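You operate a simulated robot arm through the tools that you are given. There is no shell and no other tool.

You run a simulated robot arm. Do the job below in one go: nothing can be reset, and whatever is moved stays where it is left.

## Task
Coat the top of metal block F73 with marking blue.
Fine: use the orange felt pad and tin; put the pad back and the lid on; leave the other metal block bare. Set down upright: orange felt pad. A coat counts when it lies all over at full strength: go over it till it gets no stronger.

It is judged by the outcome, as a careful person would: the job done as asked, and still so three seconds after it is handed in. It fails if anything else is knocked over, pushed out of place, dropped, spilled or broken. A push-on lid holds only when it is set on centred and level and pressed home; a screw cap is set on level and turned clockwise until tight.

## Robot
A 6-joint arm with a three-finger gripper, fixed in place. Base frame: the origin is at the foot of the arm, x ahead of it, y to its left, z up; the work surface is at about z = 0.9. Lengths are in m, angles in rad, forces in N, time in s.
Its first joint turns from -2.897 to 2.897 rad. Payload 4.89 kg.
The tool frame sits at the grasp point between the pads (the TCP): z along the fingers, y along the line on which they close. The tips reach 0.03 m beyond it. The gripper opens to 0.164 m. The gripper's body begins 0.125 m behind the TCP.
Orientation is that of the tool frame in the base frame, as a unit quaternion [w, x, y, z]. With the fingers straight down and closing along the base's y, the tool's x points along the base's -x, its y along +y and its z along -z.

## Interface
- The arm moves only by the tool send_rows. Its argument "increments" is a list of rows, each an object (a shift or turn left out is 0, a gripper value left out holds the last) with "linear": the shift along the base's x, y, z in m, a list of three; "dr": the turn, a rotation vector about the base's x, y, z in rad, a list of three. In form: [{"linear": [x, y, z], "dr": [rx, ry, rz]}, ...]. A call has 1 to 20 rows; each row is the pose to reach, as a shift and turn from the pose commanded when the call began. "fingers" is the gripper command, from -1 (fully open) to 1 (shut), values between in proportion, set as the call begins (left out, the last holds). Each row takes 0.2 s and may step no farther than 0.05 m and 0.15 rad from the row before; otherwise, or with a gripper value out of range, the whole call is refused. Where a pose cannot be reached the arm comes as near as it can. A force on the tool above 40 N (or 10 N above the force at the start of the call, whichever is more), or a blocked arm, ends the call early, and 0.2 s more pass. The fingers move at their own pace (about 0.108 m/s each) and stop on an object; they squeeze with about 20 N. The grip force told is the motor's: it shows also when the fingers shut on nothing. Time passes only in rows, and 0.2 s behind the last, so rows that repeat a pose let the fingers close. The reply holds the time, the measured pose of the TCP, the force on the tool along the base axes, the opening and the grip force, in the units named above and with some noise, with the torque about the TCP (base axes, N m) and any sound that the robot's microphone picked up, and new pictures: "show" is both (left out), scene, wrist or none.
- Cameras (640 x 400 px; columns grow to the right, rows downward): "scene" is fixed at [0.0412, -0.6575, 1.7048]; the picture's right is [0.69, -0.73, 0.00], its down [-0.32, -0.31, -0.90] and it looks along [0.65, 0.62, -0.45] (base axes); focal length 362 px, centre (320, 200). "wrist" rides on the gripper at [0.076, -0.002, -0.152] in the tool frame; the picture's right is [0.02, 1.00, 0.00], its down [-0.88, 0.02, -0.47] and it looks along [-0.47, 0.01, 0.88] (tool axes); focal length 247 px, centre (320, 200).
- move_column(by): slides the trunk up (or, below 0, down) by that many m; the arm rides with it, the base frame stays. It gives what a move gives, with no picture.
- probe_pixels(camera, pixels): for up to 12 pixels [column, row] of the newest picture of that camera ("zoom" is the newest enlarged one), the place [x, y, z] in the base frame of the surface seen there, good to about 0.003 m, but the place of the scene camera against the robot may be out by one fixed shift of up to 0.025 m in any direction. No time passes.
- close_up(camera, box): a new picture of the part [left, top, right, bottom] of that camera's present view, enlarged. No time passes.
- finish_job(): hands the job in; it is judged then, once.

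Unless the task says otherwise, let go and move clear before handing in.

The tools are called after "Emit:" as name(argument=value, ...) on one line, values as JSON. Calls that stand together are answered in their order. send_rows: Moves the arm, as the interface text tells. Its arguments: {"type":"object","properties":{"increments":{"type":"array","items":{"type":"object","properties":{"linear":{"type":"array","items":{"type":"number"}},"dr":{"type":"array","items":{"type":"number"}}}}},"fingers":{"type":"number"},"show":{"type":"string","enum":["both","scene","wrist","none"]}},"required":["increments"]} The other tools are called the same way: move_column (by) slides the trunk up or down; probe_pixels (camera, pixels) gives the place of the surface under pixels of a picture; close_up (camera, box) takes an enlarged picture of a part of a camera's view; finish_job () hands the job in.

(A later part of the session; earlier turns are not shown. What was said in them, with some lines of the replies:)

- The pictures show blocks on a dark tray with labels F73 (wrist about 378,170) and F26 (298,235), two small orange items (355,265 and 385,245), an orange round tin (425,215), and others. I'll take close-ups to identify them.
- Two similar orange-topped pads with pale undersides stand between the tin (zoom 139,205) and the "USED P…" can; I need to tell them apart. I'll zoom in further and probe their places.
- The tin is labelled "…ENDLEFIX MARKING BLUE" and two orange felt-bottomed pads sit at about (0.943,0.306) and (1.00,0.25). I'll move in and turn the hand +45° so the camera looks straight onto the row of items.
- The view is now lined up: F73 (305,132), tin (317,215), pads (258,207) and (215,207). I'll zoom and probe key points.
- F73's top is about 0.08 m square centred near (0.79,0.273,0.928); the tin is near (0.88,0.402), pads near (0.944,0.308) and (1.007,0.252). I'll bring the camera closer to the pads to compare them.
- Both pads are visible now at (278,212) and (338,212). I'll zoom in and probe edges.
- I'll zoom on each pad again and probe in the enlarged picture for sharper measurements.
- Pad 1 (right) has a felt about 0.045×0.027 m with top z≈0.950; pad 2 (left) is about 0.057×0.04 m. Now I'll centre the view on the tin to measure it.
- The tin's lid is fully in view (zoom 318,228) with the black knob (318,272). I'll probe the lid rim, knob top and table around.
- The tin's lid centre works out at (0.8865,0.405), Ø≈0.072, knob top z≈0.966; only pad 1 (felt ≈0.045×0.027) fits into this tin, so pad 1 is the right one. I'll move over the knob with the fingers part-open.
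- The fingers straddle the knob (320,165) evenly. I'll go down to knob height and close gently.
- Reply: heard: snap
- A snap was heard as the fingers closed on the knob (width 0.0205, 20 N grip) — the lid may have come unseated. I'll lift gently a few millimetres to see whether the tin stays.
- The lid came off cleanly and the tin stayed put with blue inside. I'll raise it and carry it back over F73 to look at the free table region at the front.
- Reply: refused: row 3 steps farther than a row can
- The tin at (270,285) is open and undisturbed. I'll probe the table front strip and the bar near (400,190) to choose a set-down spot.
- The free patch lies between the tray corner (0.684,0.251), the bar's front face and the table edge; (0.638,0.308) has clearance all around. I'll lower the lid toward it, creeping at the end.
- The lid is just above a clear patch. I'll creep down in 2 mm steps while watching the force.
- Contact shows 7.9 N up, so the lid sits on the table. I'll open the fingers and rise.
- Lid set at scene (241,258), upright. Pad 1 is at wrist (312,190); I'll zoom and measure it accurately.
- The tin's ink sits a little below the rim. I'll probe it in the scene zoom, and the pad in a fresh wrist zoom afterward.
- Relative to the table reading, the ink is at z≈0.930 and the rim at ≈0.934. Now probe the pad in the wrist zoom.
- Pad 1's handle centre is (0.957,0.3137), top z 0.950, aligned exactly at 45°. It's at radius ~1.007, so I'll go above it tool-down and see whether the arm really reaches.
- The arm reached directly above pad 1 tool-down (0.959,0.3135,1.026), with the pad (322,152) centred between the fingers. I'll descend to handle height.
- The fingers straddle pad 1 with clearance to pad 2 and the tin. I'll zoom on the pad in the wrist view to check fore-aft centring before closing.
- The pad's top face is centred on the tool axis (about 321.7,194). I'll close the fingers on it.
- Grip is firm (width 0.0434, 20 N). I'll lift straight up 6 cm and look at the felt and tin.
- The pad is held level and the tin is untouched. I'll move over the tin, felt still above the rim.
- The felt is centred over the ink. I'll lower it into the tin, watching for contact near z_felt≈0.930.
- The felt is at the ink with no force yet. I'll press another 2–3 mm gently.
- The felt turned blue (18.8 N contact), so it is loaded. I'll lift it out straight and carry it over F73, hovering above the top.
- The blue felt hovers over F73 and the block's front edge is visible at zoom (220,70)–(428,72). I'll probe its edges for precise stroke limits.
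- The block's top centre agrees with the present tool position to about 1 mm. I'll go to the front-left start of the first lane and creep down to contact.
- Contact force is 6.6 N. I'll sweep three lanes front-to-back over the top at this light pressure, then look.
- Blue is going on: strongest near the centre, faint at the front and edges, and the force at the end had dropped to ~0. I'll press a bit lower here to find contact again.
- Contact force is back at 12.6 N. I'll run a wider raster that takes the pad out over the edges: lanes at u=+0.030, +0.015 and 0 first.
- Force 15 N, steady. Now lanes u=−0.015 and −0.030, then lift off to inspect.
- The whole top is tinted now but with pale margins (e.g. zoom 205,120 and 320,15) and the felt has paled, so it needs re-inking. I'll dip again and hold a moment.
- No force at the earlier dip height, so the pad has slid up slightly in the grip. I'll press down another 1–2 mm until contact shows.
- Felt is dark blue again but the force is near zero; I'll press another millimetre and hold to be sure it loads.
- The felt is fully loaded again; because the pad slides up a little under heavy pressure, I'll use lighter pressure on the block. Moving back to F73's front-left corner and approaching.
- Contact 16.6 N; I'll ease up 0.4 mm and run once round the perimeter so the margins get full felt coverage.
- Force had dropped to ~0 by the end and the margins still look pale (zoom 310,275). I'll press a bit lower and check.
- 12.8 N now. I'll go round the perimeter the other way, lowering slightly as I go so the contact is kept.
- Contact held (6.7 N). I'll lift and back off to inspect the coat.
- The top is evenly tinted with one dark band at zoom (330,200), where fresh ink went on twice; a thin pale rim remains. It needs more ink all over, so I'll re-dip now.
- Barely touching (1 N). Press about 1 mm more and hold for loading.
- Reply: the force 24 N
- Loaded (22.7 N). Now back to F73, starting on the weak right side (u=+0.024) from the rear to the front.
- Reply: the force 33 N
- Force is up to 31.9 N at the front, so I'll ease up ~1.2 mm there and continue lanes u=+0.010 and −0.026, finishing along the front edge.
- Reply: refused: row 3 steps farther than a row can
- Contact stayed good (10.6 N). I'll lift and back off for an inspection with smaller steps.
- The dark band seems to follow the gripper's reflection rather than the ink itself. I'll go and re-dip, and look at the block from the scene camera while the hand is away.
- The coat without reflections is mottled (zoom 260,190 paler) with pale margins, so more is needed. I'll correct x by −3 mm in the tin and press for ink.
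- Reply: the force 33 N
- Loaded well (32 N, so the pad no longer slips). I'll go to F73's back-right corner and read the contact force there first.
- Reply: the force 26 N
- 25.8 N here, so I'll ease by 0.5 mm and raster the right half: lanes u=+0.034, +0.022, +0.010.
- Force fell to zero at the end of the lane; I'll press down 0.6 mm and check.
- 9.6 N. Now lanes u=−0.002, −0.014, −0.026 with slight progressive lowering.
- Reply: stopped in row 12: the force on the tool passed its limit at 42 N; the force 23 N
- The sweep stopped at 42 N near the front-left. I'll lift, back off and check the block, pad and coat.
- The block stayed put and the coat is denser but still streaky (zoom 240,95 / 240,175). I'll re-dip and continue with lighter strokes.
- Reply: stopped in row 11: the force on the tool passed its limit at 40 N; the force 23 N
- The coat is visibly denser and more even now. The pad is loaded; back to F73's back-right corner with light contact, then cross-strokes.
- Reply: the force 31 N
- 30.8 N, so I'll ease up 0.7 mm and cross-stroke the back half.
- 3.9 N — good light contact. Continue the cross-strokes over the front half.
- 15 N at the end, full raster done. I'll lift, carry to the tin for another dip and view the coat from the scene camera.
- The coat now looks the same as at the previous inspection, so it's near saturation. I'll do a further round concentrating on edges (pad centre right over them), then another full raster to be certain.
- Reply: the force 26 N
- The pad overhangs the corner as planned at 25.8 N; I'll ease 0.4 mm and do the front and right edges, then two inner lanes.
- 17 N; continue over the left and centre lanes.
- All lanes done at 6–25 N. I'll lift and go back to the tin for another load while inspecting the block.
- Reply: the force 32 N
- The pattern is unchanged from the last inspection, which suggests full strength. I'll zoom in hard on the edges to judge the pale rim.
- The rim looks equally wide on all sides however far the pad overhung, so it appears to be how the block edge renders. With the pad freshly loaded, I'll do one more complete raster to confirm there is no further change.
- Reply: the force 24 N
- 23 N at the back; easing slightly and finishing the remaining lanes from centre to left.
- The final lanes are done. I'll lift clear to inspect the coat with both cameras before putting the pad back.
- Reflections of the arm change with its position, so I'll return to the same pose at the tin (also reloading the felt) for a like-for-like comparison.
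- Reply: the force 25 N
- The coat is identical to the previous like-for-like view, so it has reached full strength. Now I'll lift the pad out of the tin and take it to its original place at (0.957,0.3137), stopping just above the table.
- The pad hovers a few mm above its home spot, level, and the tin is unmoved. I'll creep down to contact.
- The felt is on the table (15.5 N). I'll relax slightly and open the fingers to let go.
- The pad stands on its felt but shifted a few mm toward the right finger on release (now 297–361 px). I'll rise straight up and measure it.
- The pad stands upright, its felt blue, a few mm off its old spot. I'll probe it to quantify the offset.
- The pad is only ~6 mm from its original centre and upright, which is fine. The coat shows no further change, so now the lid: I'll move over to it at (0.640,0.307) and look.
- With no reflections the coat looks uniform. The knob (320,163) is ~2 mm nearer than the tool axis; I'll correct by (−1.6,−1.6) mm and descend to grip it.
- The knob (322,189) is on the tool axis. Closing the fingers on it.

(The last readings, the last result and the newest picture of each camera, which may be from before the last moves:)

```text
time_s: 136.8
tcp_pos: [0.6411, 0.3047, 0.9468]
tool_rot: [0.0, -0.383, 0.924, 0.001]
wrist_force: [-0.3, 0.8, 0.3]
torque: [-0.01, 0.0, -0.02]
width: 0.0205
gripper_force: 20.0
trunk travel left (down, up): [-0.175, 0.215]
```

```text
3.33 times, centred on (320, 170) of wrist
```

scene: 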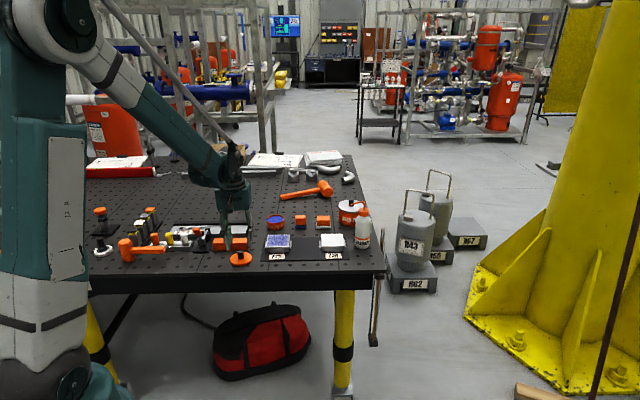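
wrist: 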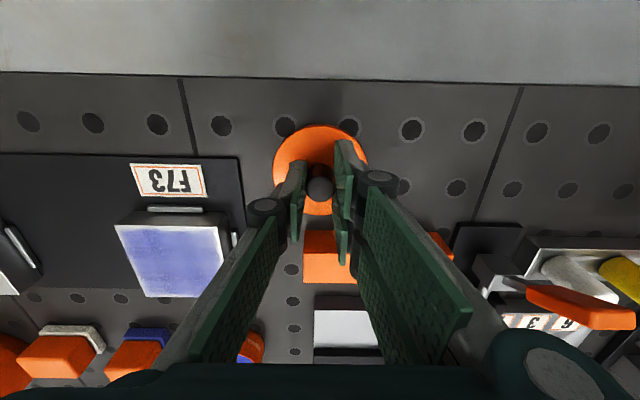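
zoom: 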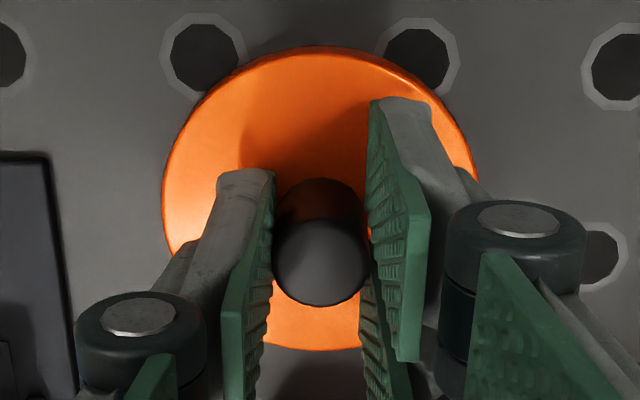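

Lid gripped (knob at 320,188, same relation as before). I'll lift it and carry it to hover above the tin.

Emit:
send_rows(increments=[{"linear": [0, 0, 0.01]}, {"linear": [0, 0, 0.05]}, {"linear": [0, 0, 0.09]}, {"linear": [0.01, 0.004, 0.13]}, {"linear": [0.05, 0.02, 0.13]}, {"linear": [0.093, 0.037, 0.13]}, {"linear": [0.136, 0.054, 0.13]}, {"linear": [0.179, 0.071, 0.13]}, {"linear": [0.218, 0.086, 0.13]}, {"linear": [0.2472, 0.0978, 0.12]}, {"linear": [0.2472, 0.0978, 0.08]}, {"linear": [0.2472, 0.0978, 0.046]}, {"linear": [0.2472, 0.0978, 0.046]}], show="both")

Emit:
close_up(camera="scene", box=[255, 190, 303, 232])

Emit:
close_up(camera="wrist", box=[250, 100, 390, 220])

```text
time_s: 139.6
tcp_pos: [0.8849, 0.4056, 0.9938]
tool_rot: [0.0, -0.383, 0.924, 0.0]
wrist_force: [0.4, 1.0, -0.9]
torque: [-0.03, 0.07, -0.01]
width: 0.0206
gripper_force: 20.5
trunk travel left (down, up): [-0.175, 0.215]
```

scene: 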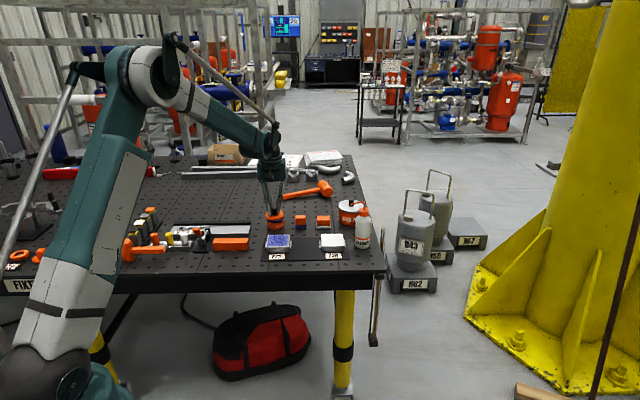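
wrist: 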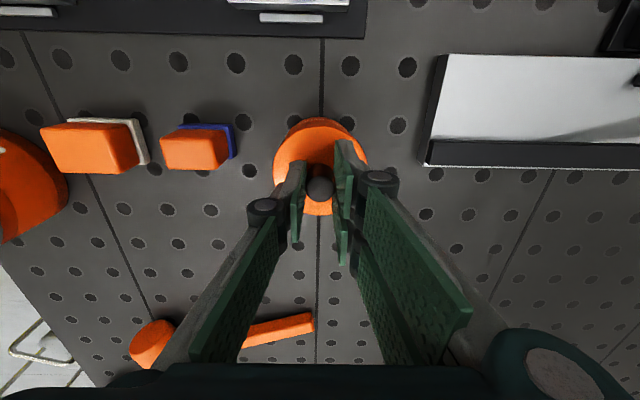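

```text
9.52 times, centred on (279, 211) of scene
```

zoom: 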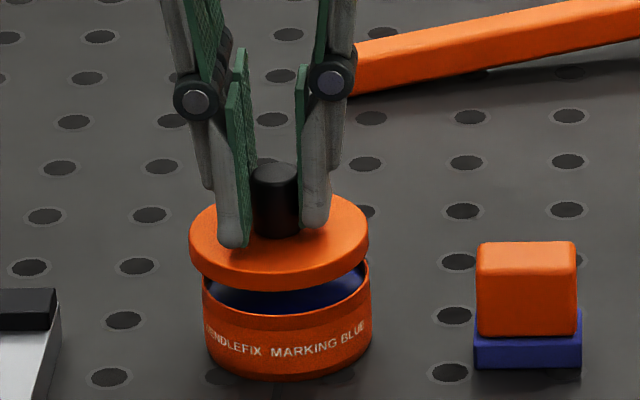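

```text
3.33 times, centred on (320, 160) of wrist
```

zoom: 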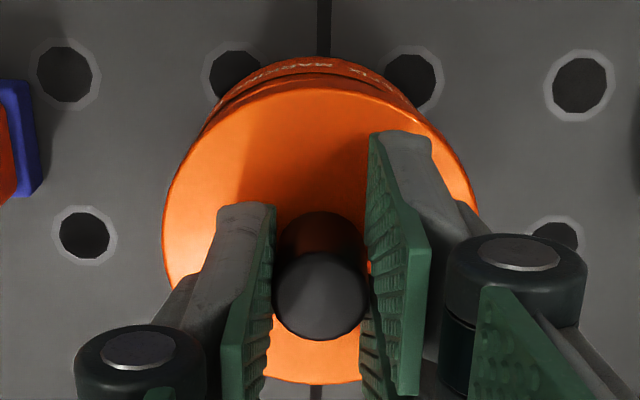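

The lid hovers ~20 mm above the seat; compared with the lift-off picture it seems ~1 mm to the left (lid 189–368 vs tin 202–371). I'll zoom tighter to judge the offset.

Emit:
close_up(camera="scene", box=[260, 205, 300, 230])

Emit:
close_up(camera="wrist", box=[290, 105, 354, 145])

```text
16.00 times, centred on (280, 218) of scene
```

zoom: 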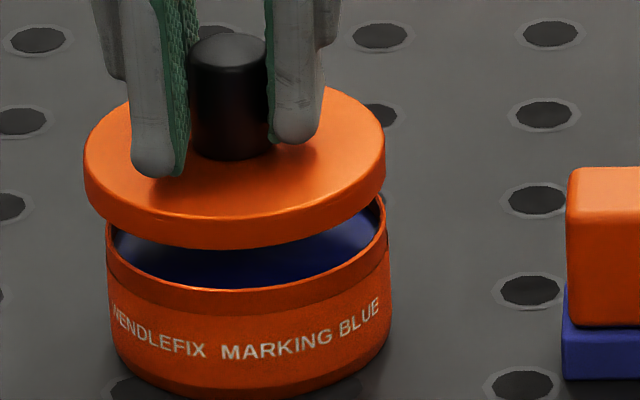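

```text
10.00 times, centred on (322, 125) of wrist
```

zoom: 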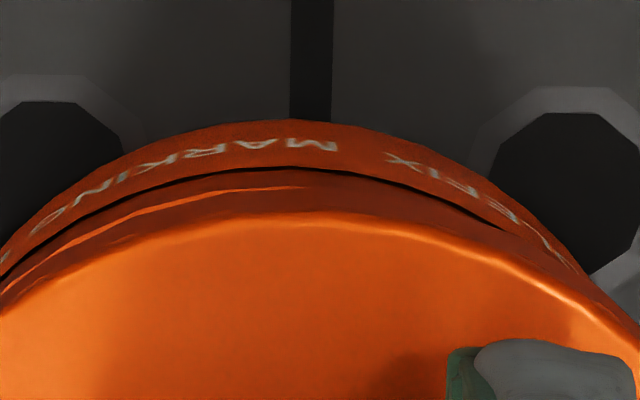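

The tin's label now starts ~6 zoom-px (≈1.5 mm) further right than originally, so the tin shifted slightly during dipping. I'll move the lid +1.5 mm to match and lower to just above the rim.

Emit:
send_rows(increments=[{"linear": [0.0011, -0.0011, 0]}, {"linear": [0.0011, -0.0011, -0.007]}, {"linear": [0.0011, -0.0011, -0.012]}, {"linear": [0.0011, -0.0011, -0.012]}], show="none")

Emit:
close_up(camera="scene", box=[260, 205, 300, 230])

Emit:
close_up(camera="wrist", box=[290, 105, 354, 145])

```text
time_s: 140.6
tcp_pos: [0.8868, 0.4036, 0.9817]
tool_rot: [0.001, -0.383, 0.924, 0.0]
wrist_force: [0.2, -0.3, -1.3]
torque: [0.04, -0.01, -0.02]
width: 0.0203
gripper_force: 20.2
trunk travel left (down, up): [-0.175, 0.215]
```

```text
16.00 times, centred on (280, 218) of scene
```

zoom: 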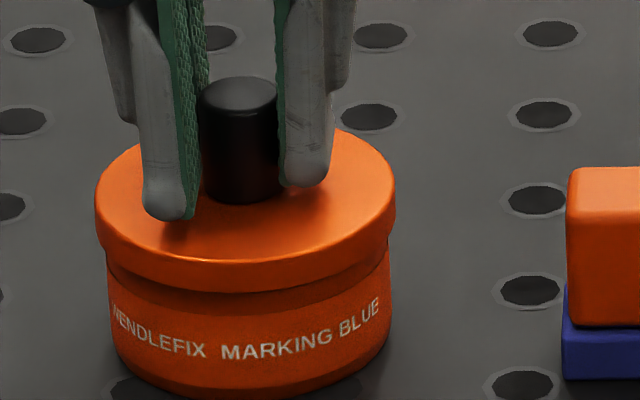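

```text
10.00 times, centred on (322, 125) of wrist
```

zoom: 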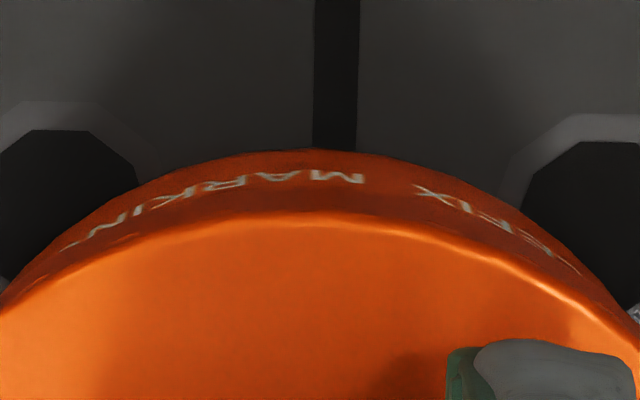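

The lid is now within ~0.5 mm of the tin's centre (lid 95–396 vs tin 108–389). I'll lower it gently onto the rim and watch the force.

Emit:
send_rows(increments=[{"linear": [-0.0003, 0.0003, -0.002]}, {"linear": [-0.0003, 0.0003, -0.0035]}, {"linear": [-0.0003, 0.0003, -0.0045]}, {"linear": [-0.0003, 0.0003, -0.0045]}], show="none")

Emit:
close_up(camera="scene", box=[260, 205, 300, 230])

```text
time_s: 141.6
tcp_pos: [0.8873, 0.4034, 0.9769]
tool_rot: [0.001, -0.383, 0.924, 0.001]
wrist_force: [-0.2, -0.6, -0.4]
torque: [0.0, 0.01, 0.01]
width: 0.0207
gripper_force: 19.9
trunk travel left (down, up): [-0.175, 0.215]
```

```text
16.00 times, centred on (280, 218) of scene
```

zoom: 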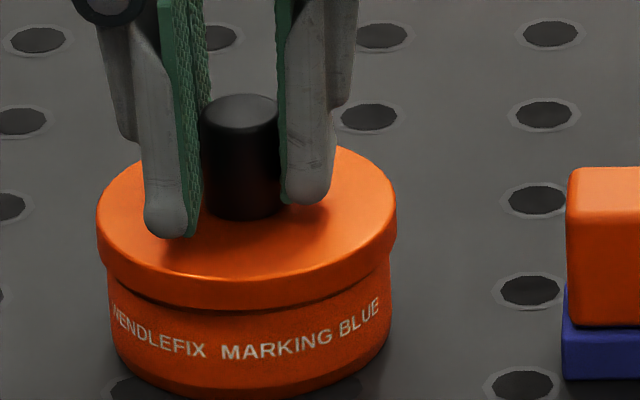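

No force yet and about 2 mm remain to the seated height. Continue down slowly.

Emit:
send_rows(increments=[{"linear": [0, 0, -0.0007]}, {"linear": [0, 0, -0.0014]}, {"linear": [0, 0, -0.002]}, {"linear": [0, 0, -0.002]}], show="none")

Emit:
close_up(camera="scene", box=[260, 205, 300, 230])

```text
time_s: 142.6
tcp_pos: [0.8877, 0.4025, 0.9746]
tool_rot: [0.001, -0.382, 0.924, 0.0]
wrist_force: [-0.4, 0.1, 0.5]
torque: [0.0, 0.0, 0.01]
width: 0.0203
gripper_force: 20.6
trunk travel left (down, up): [-0.175, 0.215]
```

```text
16.00 times, centred on (280, 218) of scene
```

zoom: 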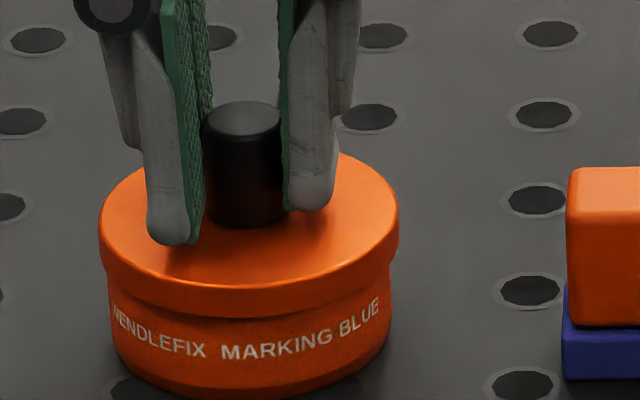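

No contact force at the predicted seat height, and the lid looks about 1 mm right of centre (100–399 vs tin 108–391). I'll raise 1.5 mm, shift −1 mm in u, and check both views.

Emit:
send_rows(increments=[{"linear": [0, 0, 0.0015]}, {"linear": [-0.0007, 0.0007, 0.0015]}, {"linear": [-0.0007, 0.0007, 0.0015]}], show="wrist")

Emit:
close_up(camera="wrist", box=[250, 100, 390, 220])

Emit:
close_up(camera="scene", box=[260, 205, 300, 230])

```text
time_s: 143.3
tcp_pos: [0.887, 0.4036, 0.9753]
tool_rot: [0.001, -0.382, 0.924, 0.0]
wrist_force: [0.0, 0.3, -0.6]
torque: [0.02, -0.01, 0.0]
width: 0.0206
gripper_force: 19.8
trunk travel left (down, up): [-0.175, 0.215]
```

wrist: 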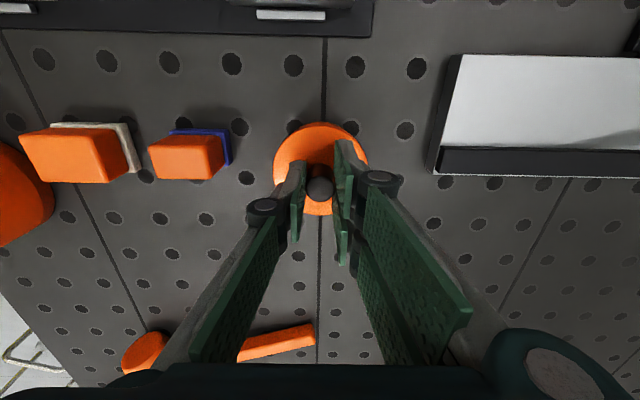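

```text
3.33 times, centred on (320, 160) of wrist
```

zoom: 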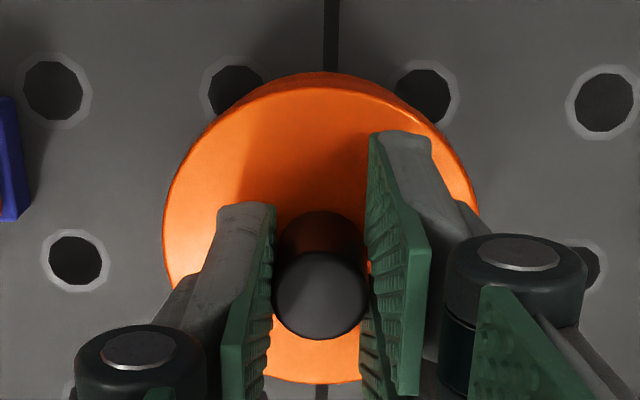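

```text
16.00 times, centred on (280, 218) of scene
```

zoom: 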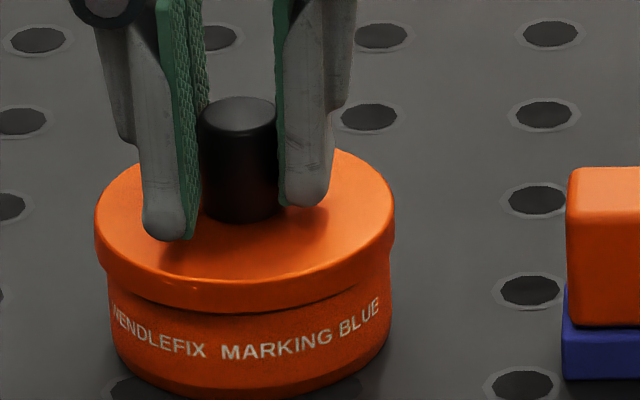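

Left/right overhangs now match the original (lid 95–394, tin 107–390). I'll check fore-aft alignment with a tight wrist zoom at the front rim.

Emit:
close_up(camera="wrist", box=[290, 105, 354, 145])

Emit:
probe_pixels(camera="wrist", pixels=[[322, 123], [322, 126], [322, 130], [322, 121], [310, 123], [335, 124], [300, 128], [345, 130], [322, 118], [290, 150], [358, 150], [320, 212]])

```text
10.00 times, centred on (322, 125) of wrist
```

zoom: 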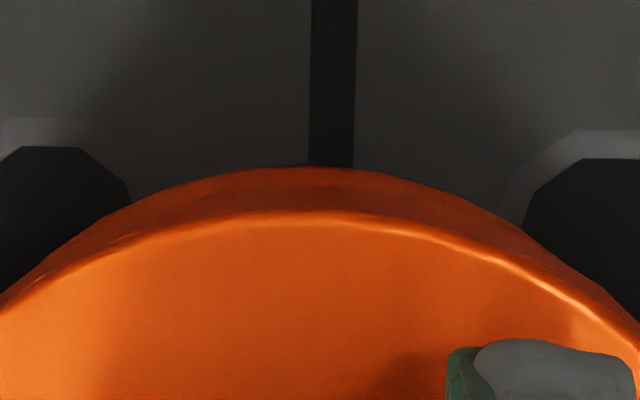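

```text
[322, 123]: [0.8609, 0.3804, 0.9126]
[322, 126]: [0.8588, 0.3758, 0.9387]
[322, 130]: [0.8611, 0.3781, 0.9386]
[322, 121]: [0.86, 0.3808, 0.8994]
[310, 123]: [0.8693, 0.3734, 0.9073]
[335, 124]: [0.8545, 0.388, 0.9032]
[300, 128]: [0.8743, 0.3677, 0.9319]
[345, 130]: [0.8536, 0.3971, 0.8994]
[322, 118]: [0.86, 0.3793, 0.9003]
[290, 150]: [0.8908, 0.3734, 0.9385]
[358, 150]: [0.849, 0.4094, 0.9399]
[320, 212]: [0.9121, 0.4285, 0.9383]
```

Geometry from the hover picture (tin rim ellipse centre row ≈226 vs lid centre row ≈153) suggests the lid is ~1.5 mm too near the front. I'll shift +1.5 mm in v and look again.

Emit:
send_rows(increments=[{"linear": [0, 0, 0.002]}, {"linear": [0.0011, 0.0011, 0.002]}, {"linear": [0.0011, 0.0011, 0.0]}, {"linear": [0.0011, 0.0011, 0.0]}], show="none")

Emit:
close_up(camera="scene", box=[260, 205, 300, 230])

Emit:
close_up(camera="wrist", box=[290, 105, 354, 145])

```text
time_s: 144.3
tcp_pos: [0.8875, 0.4043, 0.9767]
tool_rot: [0.001, -0.383, 0.924, 0.001]
wrist_force: [-0.8, 1.2, 0.2]
torque: [0.01, 0.02, 0.0]
width: 0.0207
gripper_force: 20.0
trunk travel left (down, up): [-0.175, 0.215]
```

```text
16.00 times, centred on (280, 218) of scene
```

zoom: 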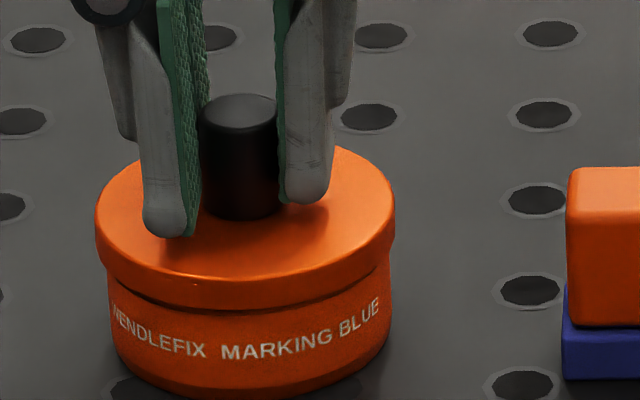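

```text
10.00 times, centred on (322, 125) of wrist
```

zoom: 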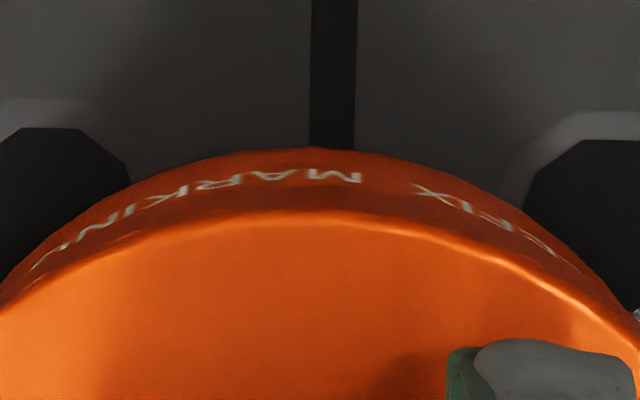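

The label is now visible beyond the front of the lid as it should be when concentric. I'll press down step by step, watching force and sound.

Emit:
send_rows(increments=[{"linear": [0, 0, -0.001]}, {"linear": [0, 0, -0.002]}, {"linear": [0, 0, -0.0025]}, {"linear": [0, 0, -0.0025]}], show="none")

Emit:
close_up(camera="scene", box=[260, 205, 300, 230])

```text
time_s: 145.3
tcp_pos: [0.8873, 0.4052, 0.9733]
tool_rot: [0.001, -0.383, 0.924, 0.001]
wrist_force: [2.7, 3.9, 11.6]
torque: [0.11, -0.1, -0.01]
width: 0.0205
gripper_force: 19.3
trunk travel left (down, up): [-0.175, 0.215]
```

```text
16.00 times, centred on (280, 218) of scene
```

zoom: 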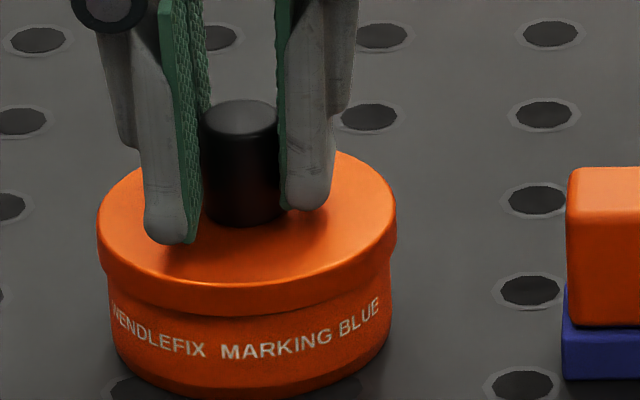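

Contact at 11.6 N with the lid level. I'll press further in small steps and listen for a snap.

Emit:
send_rows(increments=[{"linear": [0, 0, -0.0005]}, {"linear": [0, 0, -0.001]}, {"linear": [0, 0, -0.001]}], show="none")

```text
time_s: 146.2
tcp_pos: [0.8887, 0.4046, 0.9736]
tool_rot: [0.001, -0.383, 0.924, 0.0]
wrist_force: [13.0, 2.1, 30.1]
torque: [0.05, -0.44, 0.01]
width: 0.0207
gripper_force: 20.3
trunk travel left (down, up): [-0.175, 0.215]
```

30 N and no snap yet. A little more pressure.

Emit:
send_rows(increments=[{"linear": [0, 0, -0.0004]}, {"linear": [0, 0, -0.0004]}, {"linear": [0, 0, -0.0004]}], show="none")

Emit:
close_up(camera="scene", box=[260, 205, 300, 230])

```text
time_s: 146.9
tcp_pos: [0.8872, 0.404, 0.9726]
tool_rot: [0.001, -0.383, 0.924, 0.0]
wrist_force: [13.0, -1.5, 27.5]
torque: [-0.05, -0.46, -0.01]
width: 0.0206
gripper_force: 19.9
trunk travel left (down, up): [-0.175, 0.215]
```

```text
16.00 times, centred on (280, 218) of scene
```

zoom: 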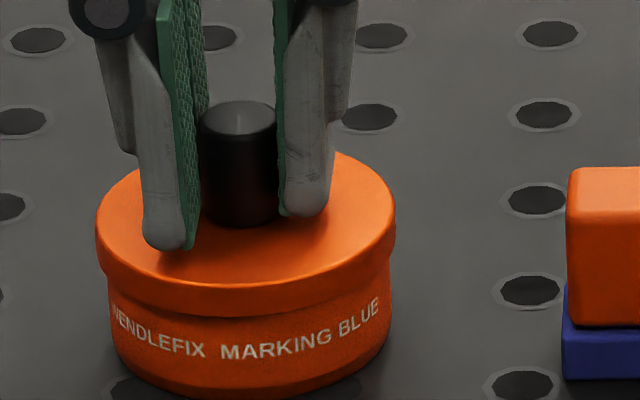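

The force has levelled at ~28 N as the fingers slide on the knob. I'll ease off, open the fingers and check how the lid sits before pressing on the knob top with closed fingers.

Emit:
send_rows(increments=[{"linear": [0, 0, 0.0012]}, {"linear": [0, 0, 0.0012]}], show="none")

Emit:
send_rows(increments=[{"linear": [0, 0, 0]}, {"linear": [0, 0, 0]}, {"linear": [0, 0, 0]}], fingers=0.3, show="none")

Emit:
close_up(camera="scene", box=[260, 205, 300, 230])

Emit:
close_up(camera="wrist", box=[250, 100, 390, 220])

```text
time_s: 147.6
tcp_pos: [0.8875, 0.4057, 0.9728]
tool_rot: [0.001, -0.383, 0.924, 0.0]
wrist_force: [0.1, -0.5, -0.5]
torque: [-0.03, 0.02, -0.03]
width: 0.0205
gripper_force: 20.1
trunk travel left (down, up): [-0.175, 0.215]
```

```text
time_s: 148.3
tcp_pos: [0.8877, 0.405, 0.973]
tool_rot: [0.001, -0.382, 0.924, 0.001]
wrist_force: [0.8, 0.3, -0.5]
torque: [0.0, -0.01, 0.01]
width: 0.0572
gripper_force: 0.0
trunk travel left (down, up): [-0.175, 0.215]
heard: snap
```

```text
16.00 times, centred on (280, 218) of scene
```

zoom: 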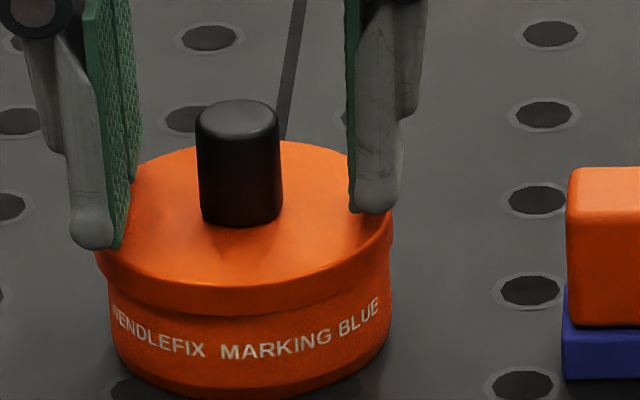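

```text
3.33 times, centred on (320, 160) of wrist
```

zoom: 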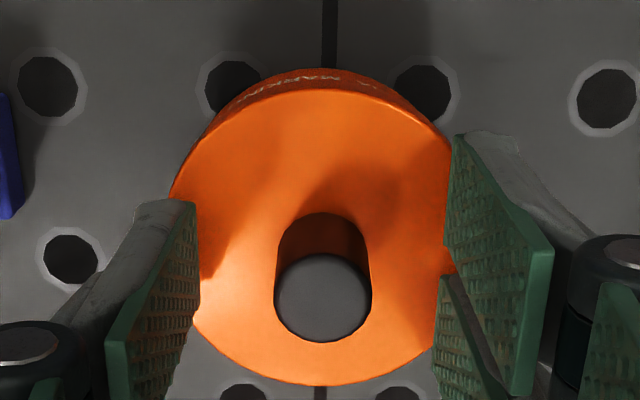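

A snap was heard as the fingers opened — likely the lid seating. To make sure it's pressed home, I'll rise, shut the fingers and press down on the knob's top.

Emit:
send_rows(increments=[{"linear": [0, 0, 0.02]}, {"linear": [0, 0, 0.04]}, {"linear": [0, 0, 0.04]}], fingers=0.3, show="none")

Emit:
send_rows(increments=[{"linear": [0, 0, 0]}, {"linear": [0, 0, 0]}, {"linear": [0, 0, 0]}, {"linear": [0, 0, -0.008]}, {"linear": [0, 0, -0.013]}, {"linear": [0, 0, -0.013]}], fingers=1, show="wrist")

Emit:
close_up(camera="scene", box=[260, 205, 300, 230])

```text
time_s: 149.2
tcp_pos: [0.8875, 0.4049, 1.0129]
tool_rot: [0.001, -0.383, 0.924, 0.0]
wrist_force: [-0.5, 0.0, 1.2]
torque: [0.03, -0.04, 0.0]
width: 0.0573
gripper_force: 0.0
trunk travel left (down, up): [-0.175, 0.215]
```

```text
time_s: 150.6
tcp_pos: [0.8889, 0.4052, 0.9986]
tool_rot: [0.0, -0.382, 0.924, 0.001]
wrist_force: [-0.3, 0.0, 0.1]
torque: [-0.02, 0.05, 0.0]
width: 0.0001
gripper_force: 20.2
trunk travel left (down, up): [-0.175, 0.215]
```

wrist: 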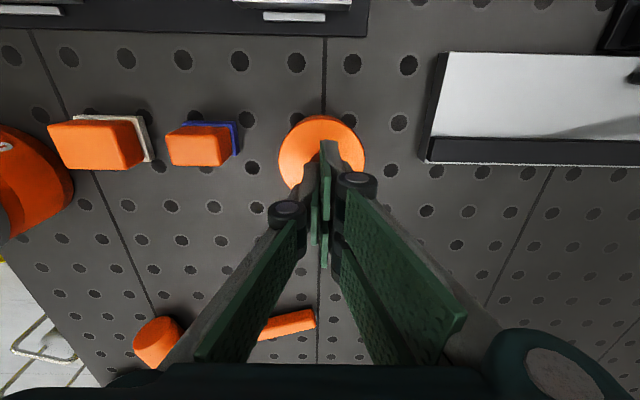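

```text
16.00 times, centred on (280, 218) of scene
```

zoom: 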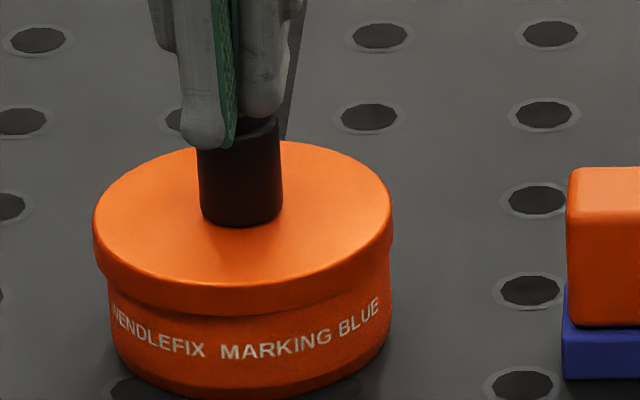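

The shut fingertips are ~3 mm above the knob and the lid looks concentric and level. I'll press down on it in small steps.

Emit:
send_rows(increments=[{"linear": [0, 0, -0.0015]}, {"linear": [0, 0, -0.0025]}, {"linear": [0, 0, -0.0032]}, {"linear": [0, 0, -0.0032]}], show="none")

```text
time_s: 151.6
tcp_pos: [0.8872, 0.4049, 0.9962]
tool_rot: [0.001, -0.383, 0.924, 0.0]
wrist_force: [0.5, -0.2, -0.3]
torque: [-0.01, -0.01, -0.04]
width: 0.0
gripper_force: 20.0
trunk travel left (down, up): [-0.175, 0.215]
```

Emit:
send_rows(increments=[{"linear": [0, 0, -0.0006]}, {"linear": [0, 0, -0.0012]}, {"linear": [0, 0, -0.0018]}, {"linear": [0, 0, -0.0018]}], show="none")

```text
time_s: 152.6
tcp_pos: [0.888, 0.4056, 0.9947]
tool_rot: [0.001, -0.382, 0.924, 0.0]
wrist_force: [0.3, -0.1, 0.5]
torque: [0.04, 0.0, 0.0]
width: 0.0001
gripper_force: 19.5
trunk travel left (down, up): [-0.175, 0.215]
```

Emit:
send_rows(increments=[{"linear": [0, 0, -0.0006]}, {"linear": [0, 0, -0.0012]}, {"linear": [0, 0, -0.0018]}, {"linear": [0, 0, -0.0018]}], show="none")

Emit:
close_up(camera="scene", box=[260, 200, 300, 225])

```text
time_s: 153.6
tcp_pos: [0.8881, 0.4039, 0.9939]
tool_rot: [0.001, -0.382, 0.924, 0.001]
wrist_force: [0.6, -0.5, -0.3]
torque: [-0.01, 0.01, -0.02]
width: 0.0
gripper_force: 19.9
trunk travel left (down, up): [-0.175, 0.215]
```

```text
16.00 times, centred on (280, 212) of scene
```

zoom: 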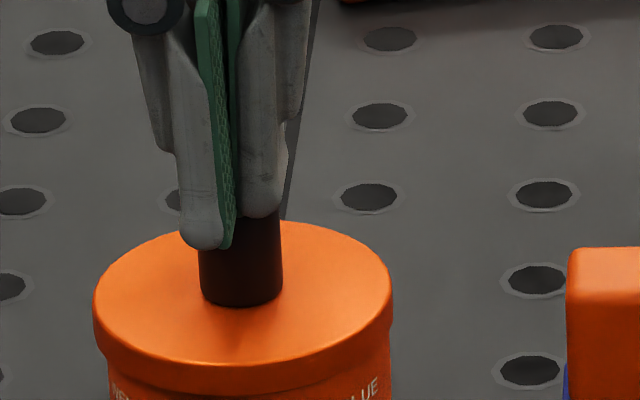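

Still no contact; the tips should be right at the knob top. I'll continue down in small steps.

Emit:
send_rows(increments=[{"linear": [0, 0, -0.0006]}, {"linear": [0, 0, -0.0012]}, {"linear": [0, 0, -0.0018]}, {"linear": [0, 0, -0.0018]}], show="none")

```text
time_s: 154.6
tcp_pos: [0.8877, 0.405, 0.9918]
tool_rot: [0.001, -0.382, 0.924, 0.0]
wrist_force: [0.1, 0.1, 0.6]
torque: [0.02, 0.0, 0.04]
width: 0.0
gripper_force: 19.8
trunk travel left (down, up): [-0.175, 0.215]
```

Emit:
send_rows(increments=[{"linear": [0, 0, -0.0006]}, {"linear": [0, 0, -0.0012]}, {"linear": [0, 0, -0.0018]}, {"linear": [0, 0, -0.0018]}], show="wrist")

Emit:
close_up(camera="scene", box=[260, 200, 300, 225])

Emit:
close_up(camera="wrist", box=[270, 100, 380, 220])

```text
time_s: 155.6
tcp_pos: [0.8874, 0.4049, 0.9918]
tool_rot: [0.001, -0.383, 0.924, 0.001]
wrist_force: [16.8, 6.3, 34.3]
torque: [0.24, -0.5, -0.05]
width: 0.0063
gripper_force: 20.1
trunk travel left (down, up): [-0.175, 0.215]
```

wrist: 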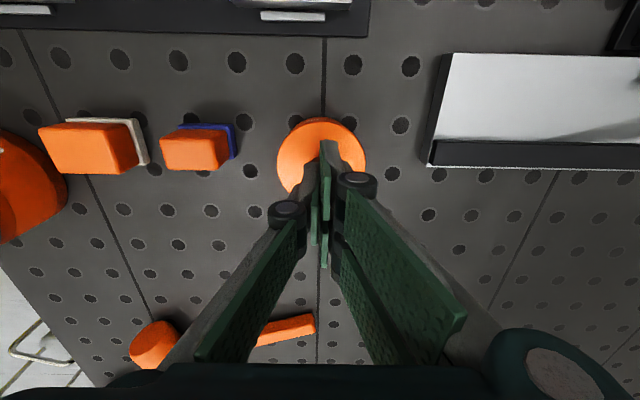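

```text
16.00 times, centred on (280, 212) of scene
```

zoom: 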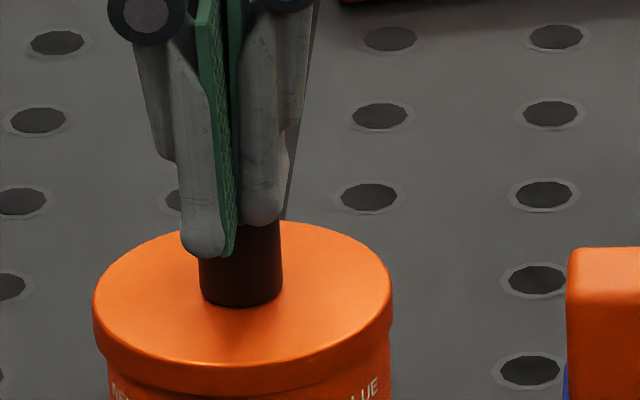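

```text
3.33 times, centred on (325, 160) of wrist
```

zoom: 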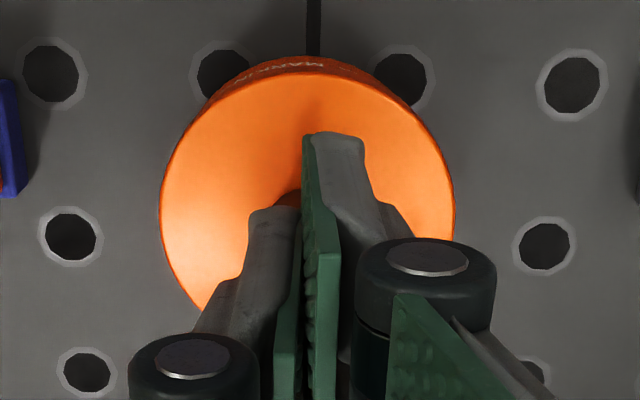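

The knob took 34 N straight down (fingers wedged apart slightly), with no further snap or movement, so the lid is home. I'll back off upward and take a clear look at everything.

Emit:
send_rows(increments=[{"linear": [0, 0, 0.004]}, {"linear": [0, 0, 0.03]}, {"linear": [0, 0, 0.07]}, {"linear": [0, 0, 0.11]}, {"linear": [-0.03, -0.03, 0.13]}, {"linear": [-0.065, -0.065, 0.13]}, {"linear": [-0.1, -0.1, 0.13]}, {"linear": [-0.13, -0.13, 0.13]}, {"linear": [-0.13, -0.13, 0.13]}], show="both")

Emit:
close_up(camera="scene", box=[260, 205, 300, 230])

Emit:
close_up(camera="wrist", box=[190, 60, 350, 240])

Emit:
close_up(camera="scene", box=[250, 200, 350, 265])

```text
time_s: 157.6
tcp_pos: [0.7575, 0.2724, 1.1191]
tool_rot: [0.001, -0.383, 0.924, 0.0]
wrist_force: [0.1, -0.8, 0.8]
torque: [0.06, -0.12, -0.02]
width: 0.0002
gripper_force: 19.9
trunk travel left (down, up): [-0.175, 0.215]
```

scene: 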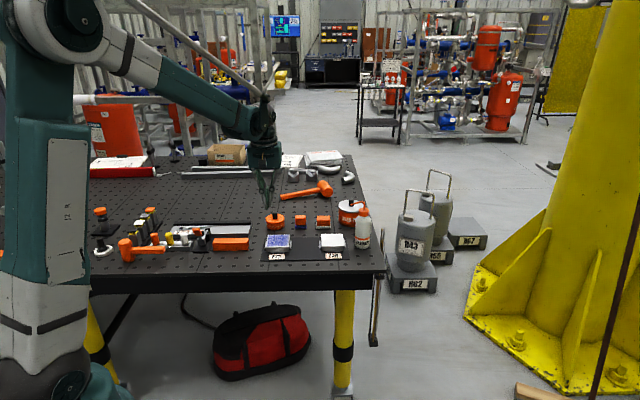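
wrist: 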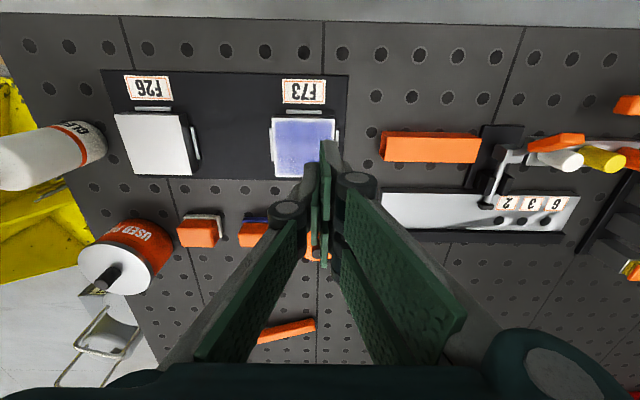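

```text
16.00 times, centred on (280, 218) of scene
```

zoom: 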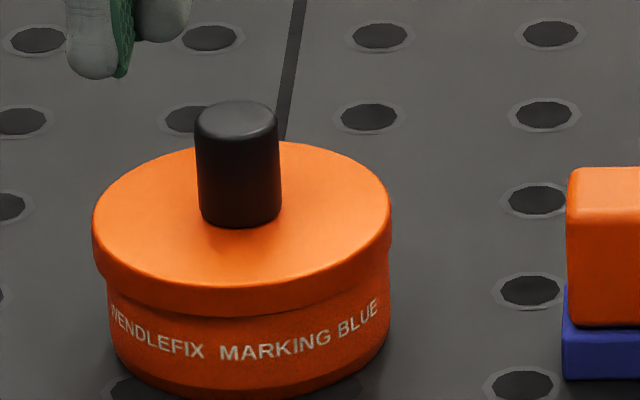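

```text
2.22 times, centred on (270, 150) of wrist
```

zoom: 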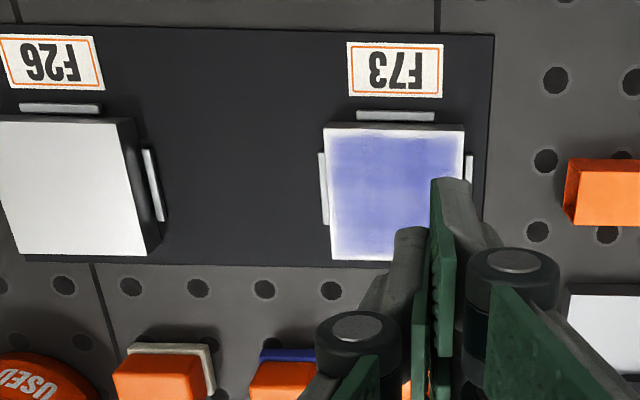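

```text
6.15 times, centred on (300, 232) of scene
```

zoom: 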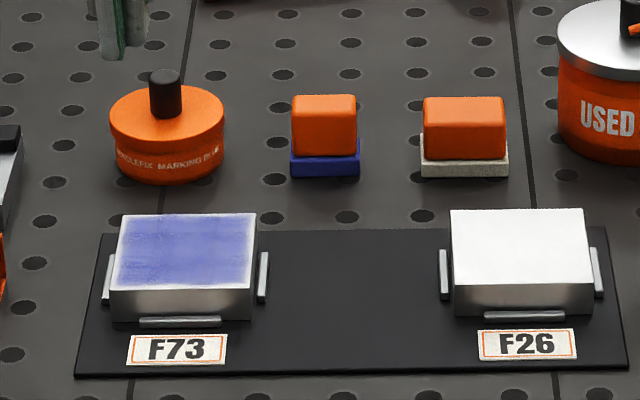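

The lid sits level and concentric like at the start, pad and blocks are in place, F26 is bare. I'll take one more tight look at the coat with the arm clear.

Emit:
close_up(camera="scene", box=[260, 225, 300, 258])

Emit:
close_up(camera="wrist", box=[260, 100, 350, 190])

```text
12.12 times, centred on (280, 242) of scene
```

zoom: 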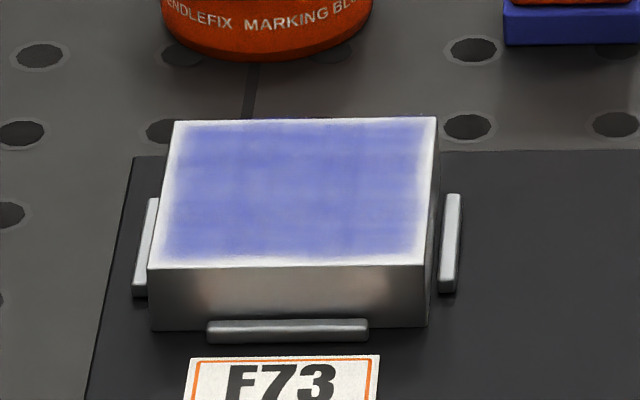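

```text
4.44 times, centred on (305, 145) of wrist
```

zoom: 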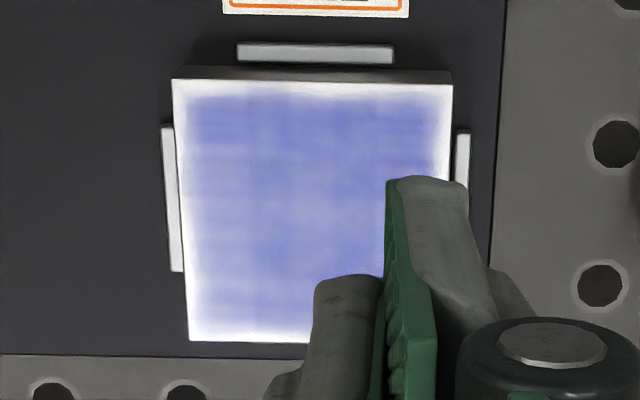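

The coat still shows faint streaks and a pale rim; I want to be sure this is saturation, so I'll bring the wrist camera closer and zoom into the texture.

Emit:
send_rows(increments=[{"linear": [0.03, 0.02, -0.02]}, {"linear": [0.06, 0.04, -0.04]}, {"linear": [0.085, 0.06, -0.06]}, {"linear": [0.085, 0.06, -0.06]}], show="wrist")

Emit:
close_up(camera="wrist", box=[270, 40, 370, 130])

Emit:
close_up(camera="wrist", box=[262, 40, 312, 80])

```text
time_s: 158.6
tcp_pos: [0.8429, 0.3355, 1.0581]
tool_rot: [0.001, -0.383, 0.924, 0.0]
wrist_force: [-0.1, -0.5, -0.9]
torque: [-0.04, 0.12, 0.02]
width: 0.0
gripper_force: 20.3
trunk travel left (down, up): [-0.175, 0.215]
```

wrist: 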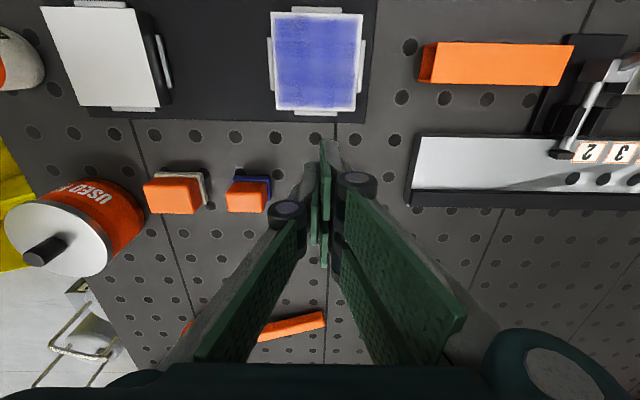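

```text
4.44 times, centred on (320, 85) of wrist
```

zoom: 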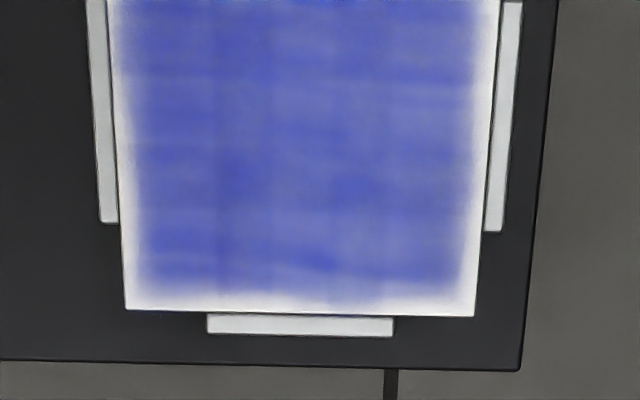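

```text
10.00 times, centred on (287, 60) of wrist
```

zoom: 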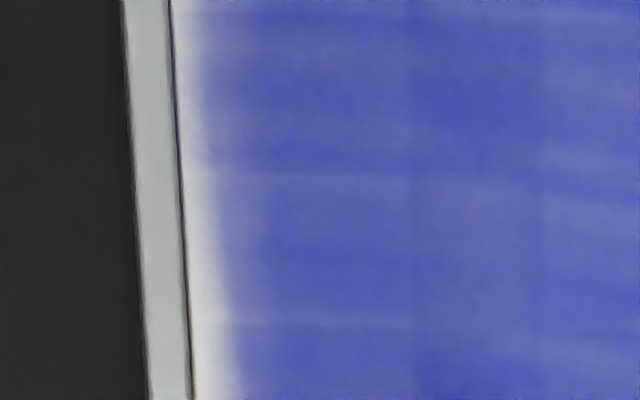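

At high zoom the coat is made of equal-looking patches over the whole top right to the edges, none weaker than its neighbours, consistent with full strength everywhere. The lid's height and position match the starting picture, so I'll withdraw to a clear pose and take a final look.

Emit:
send_rows(increments=[{"linear": [-0.02, -0.02, 0.04]}, {"linear": [-0.05, -0.05, 0.07]}, {"linear": [-0.08, -0.08, 0.1]}, {"linear": [-0.11, -0.11, 0.12]}, {"linear": [-0.14, -0.14, 0.14]}, {"linear": [-0.17, -0.16, 0.14]}, {"linear": [-0.2, -0.17, 0.14]}, {"linear": [-0.2, -0.17, 0.14]}, {"linear": [-0.2, -0.17, 0.14]}], fingers=-0.5, show="both")

Emit:
close_up(camera="scene", box=[230, 180, 390, 280])

Emit:
close_up(camera="scene", box=[260, 205, 300, 230])

```text
refused: row 2 steps farther than a row can; nothing moved
```

```text
4.00 times, centred on (310, 230) of scene
```

zoom: 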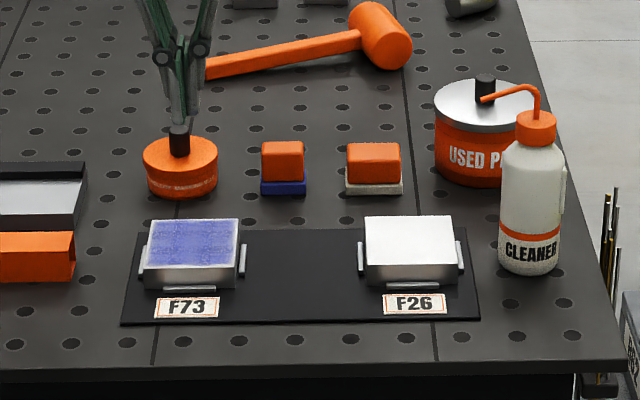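

```text
16.00 times, centred on (280, 218) of scene
```

zoom: 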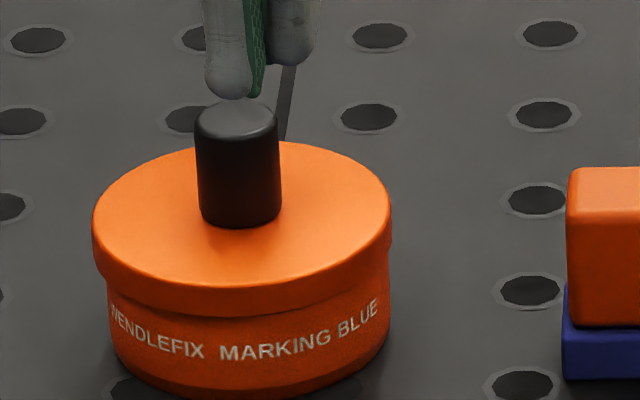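

Everything stands in place: lid level on the tin, pad upright, F26 bare. I'll retreat with smaller steps.

Emit:
send_rows(increments=[{"linear": [0, 0, 0.03]}, {"linear": [-0.01, -0.01, 0.07]}, {"linear": [-0.03, -0.03, 0.1]}, {"linear": [-0.055, -0.055, 0.12]}, {"linear": [-0.085, -0.085, 0.13]}, {"linear": [-0.115, -0.115, 0.14]}, {"linear": [-0.145, -0.145, 0.14]}, {"linear": [-0.145, -0.145, 0.14]}], show="both")

Emit:
close_up(camera="scene", box=[255, 205, 345, 262])

```text
time_s: 160.3
tcp_pos: [0.6976, 0.1877, 1.1985]
tool_rot: [0.001, -0.382, 0.924, 0.0]
wrist_force: [-0.9, 0.1, 0.3]
torque: [0.06, -0.14, -0.01]
width: 0.0
gripper_force: 19.5
trunk travel left (down, up): [-0.175, 0.215]
```

scene: 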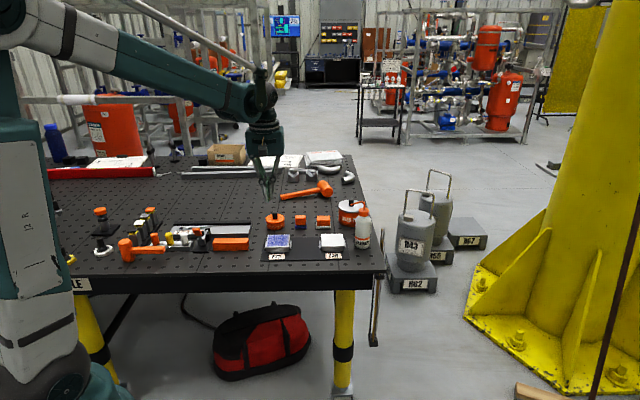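
wrist: 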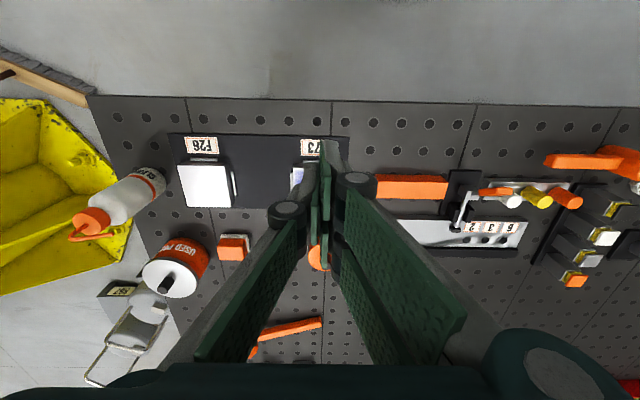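

```text
7.02 times, centred on (300, 234) of scene
```

zoom: 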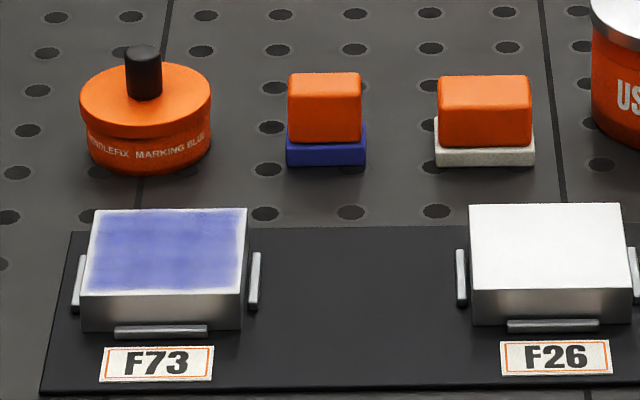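

The final view shows F73 coated (zoom 165,250), F26 bare (550,245), the pad upright at its place (325,120), and the lid level on the tin (145,95). The hand is empty and clear of the bench, so I'm handing the job in.

Emit:
finish_job()

```text
The job is handed in.
```

F73's top is coated with marking blue, and I've handed the job in. F26 is bare, the pad is back on the bench, and the lid is on the tin.

- **Coat:** I went over the whole top, edges included, for six loads of ink, until it looked no darker. A pale rim a few millimetres wide still shows around the edges. It stayed the same however far the pad overhung, so I took it to be how the edge is drawn, not missing ink.
- **Pad:** Two orange felt pads were on the bench. I used the smaller one because the larger would not fit in the tin. It stands upright about 6 mm from where it started, because it slid slightly as the fingers let go.
- **Lid:** It is centred and level, at the same height as at the start. I heard a snap as I let go of it, then pressed the knob down at about 34 N with no further sound. I did not pull on it to test the hold, since that would have taken it off again.
- **Tin:** It looks about 1.5 mm off its starting spot, most likely nudged while I dipped the pad.

Nothing else was touched or knocked.
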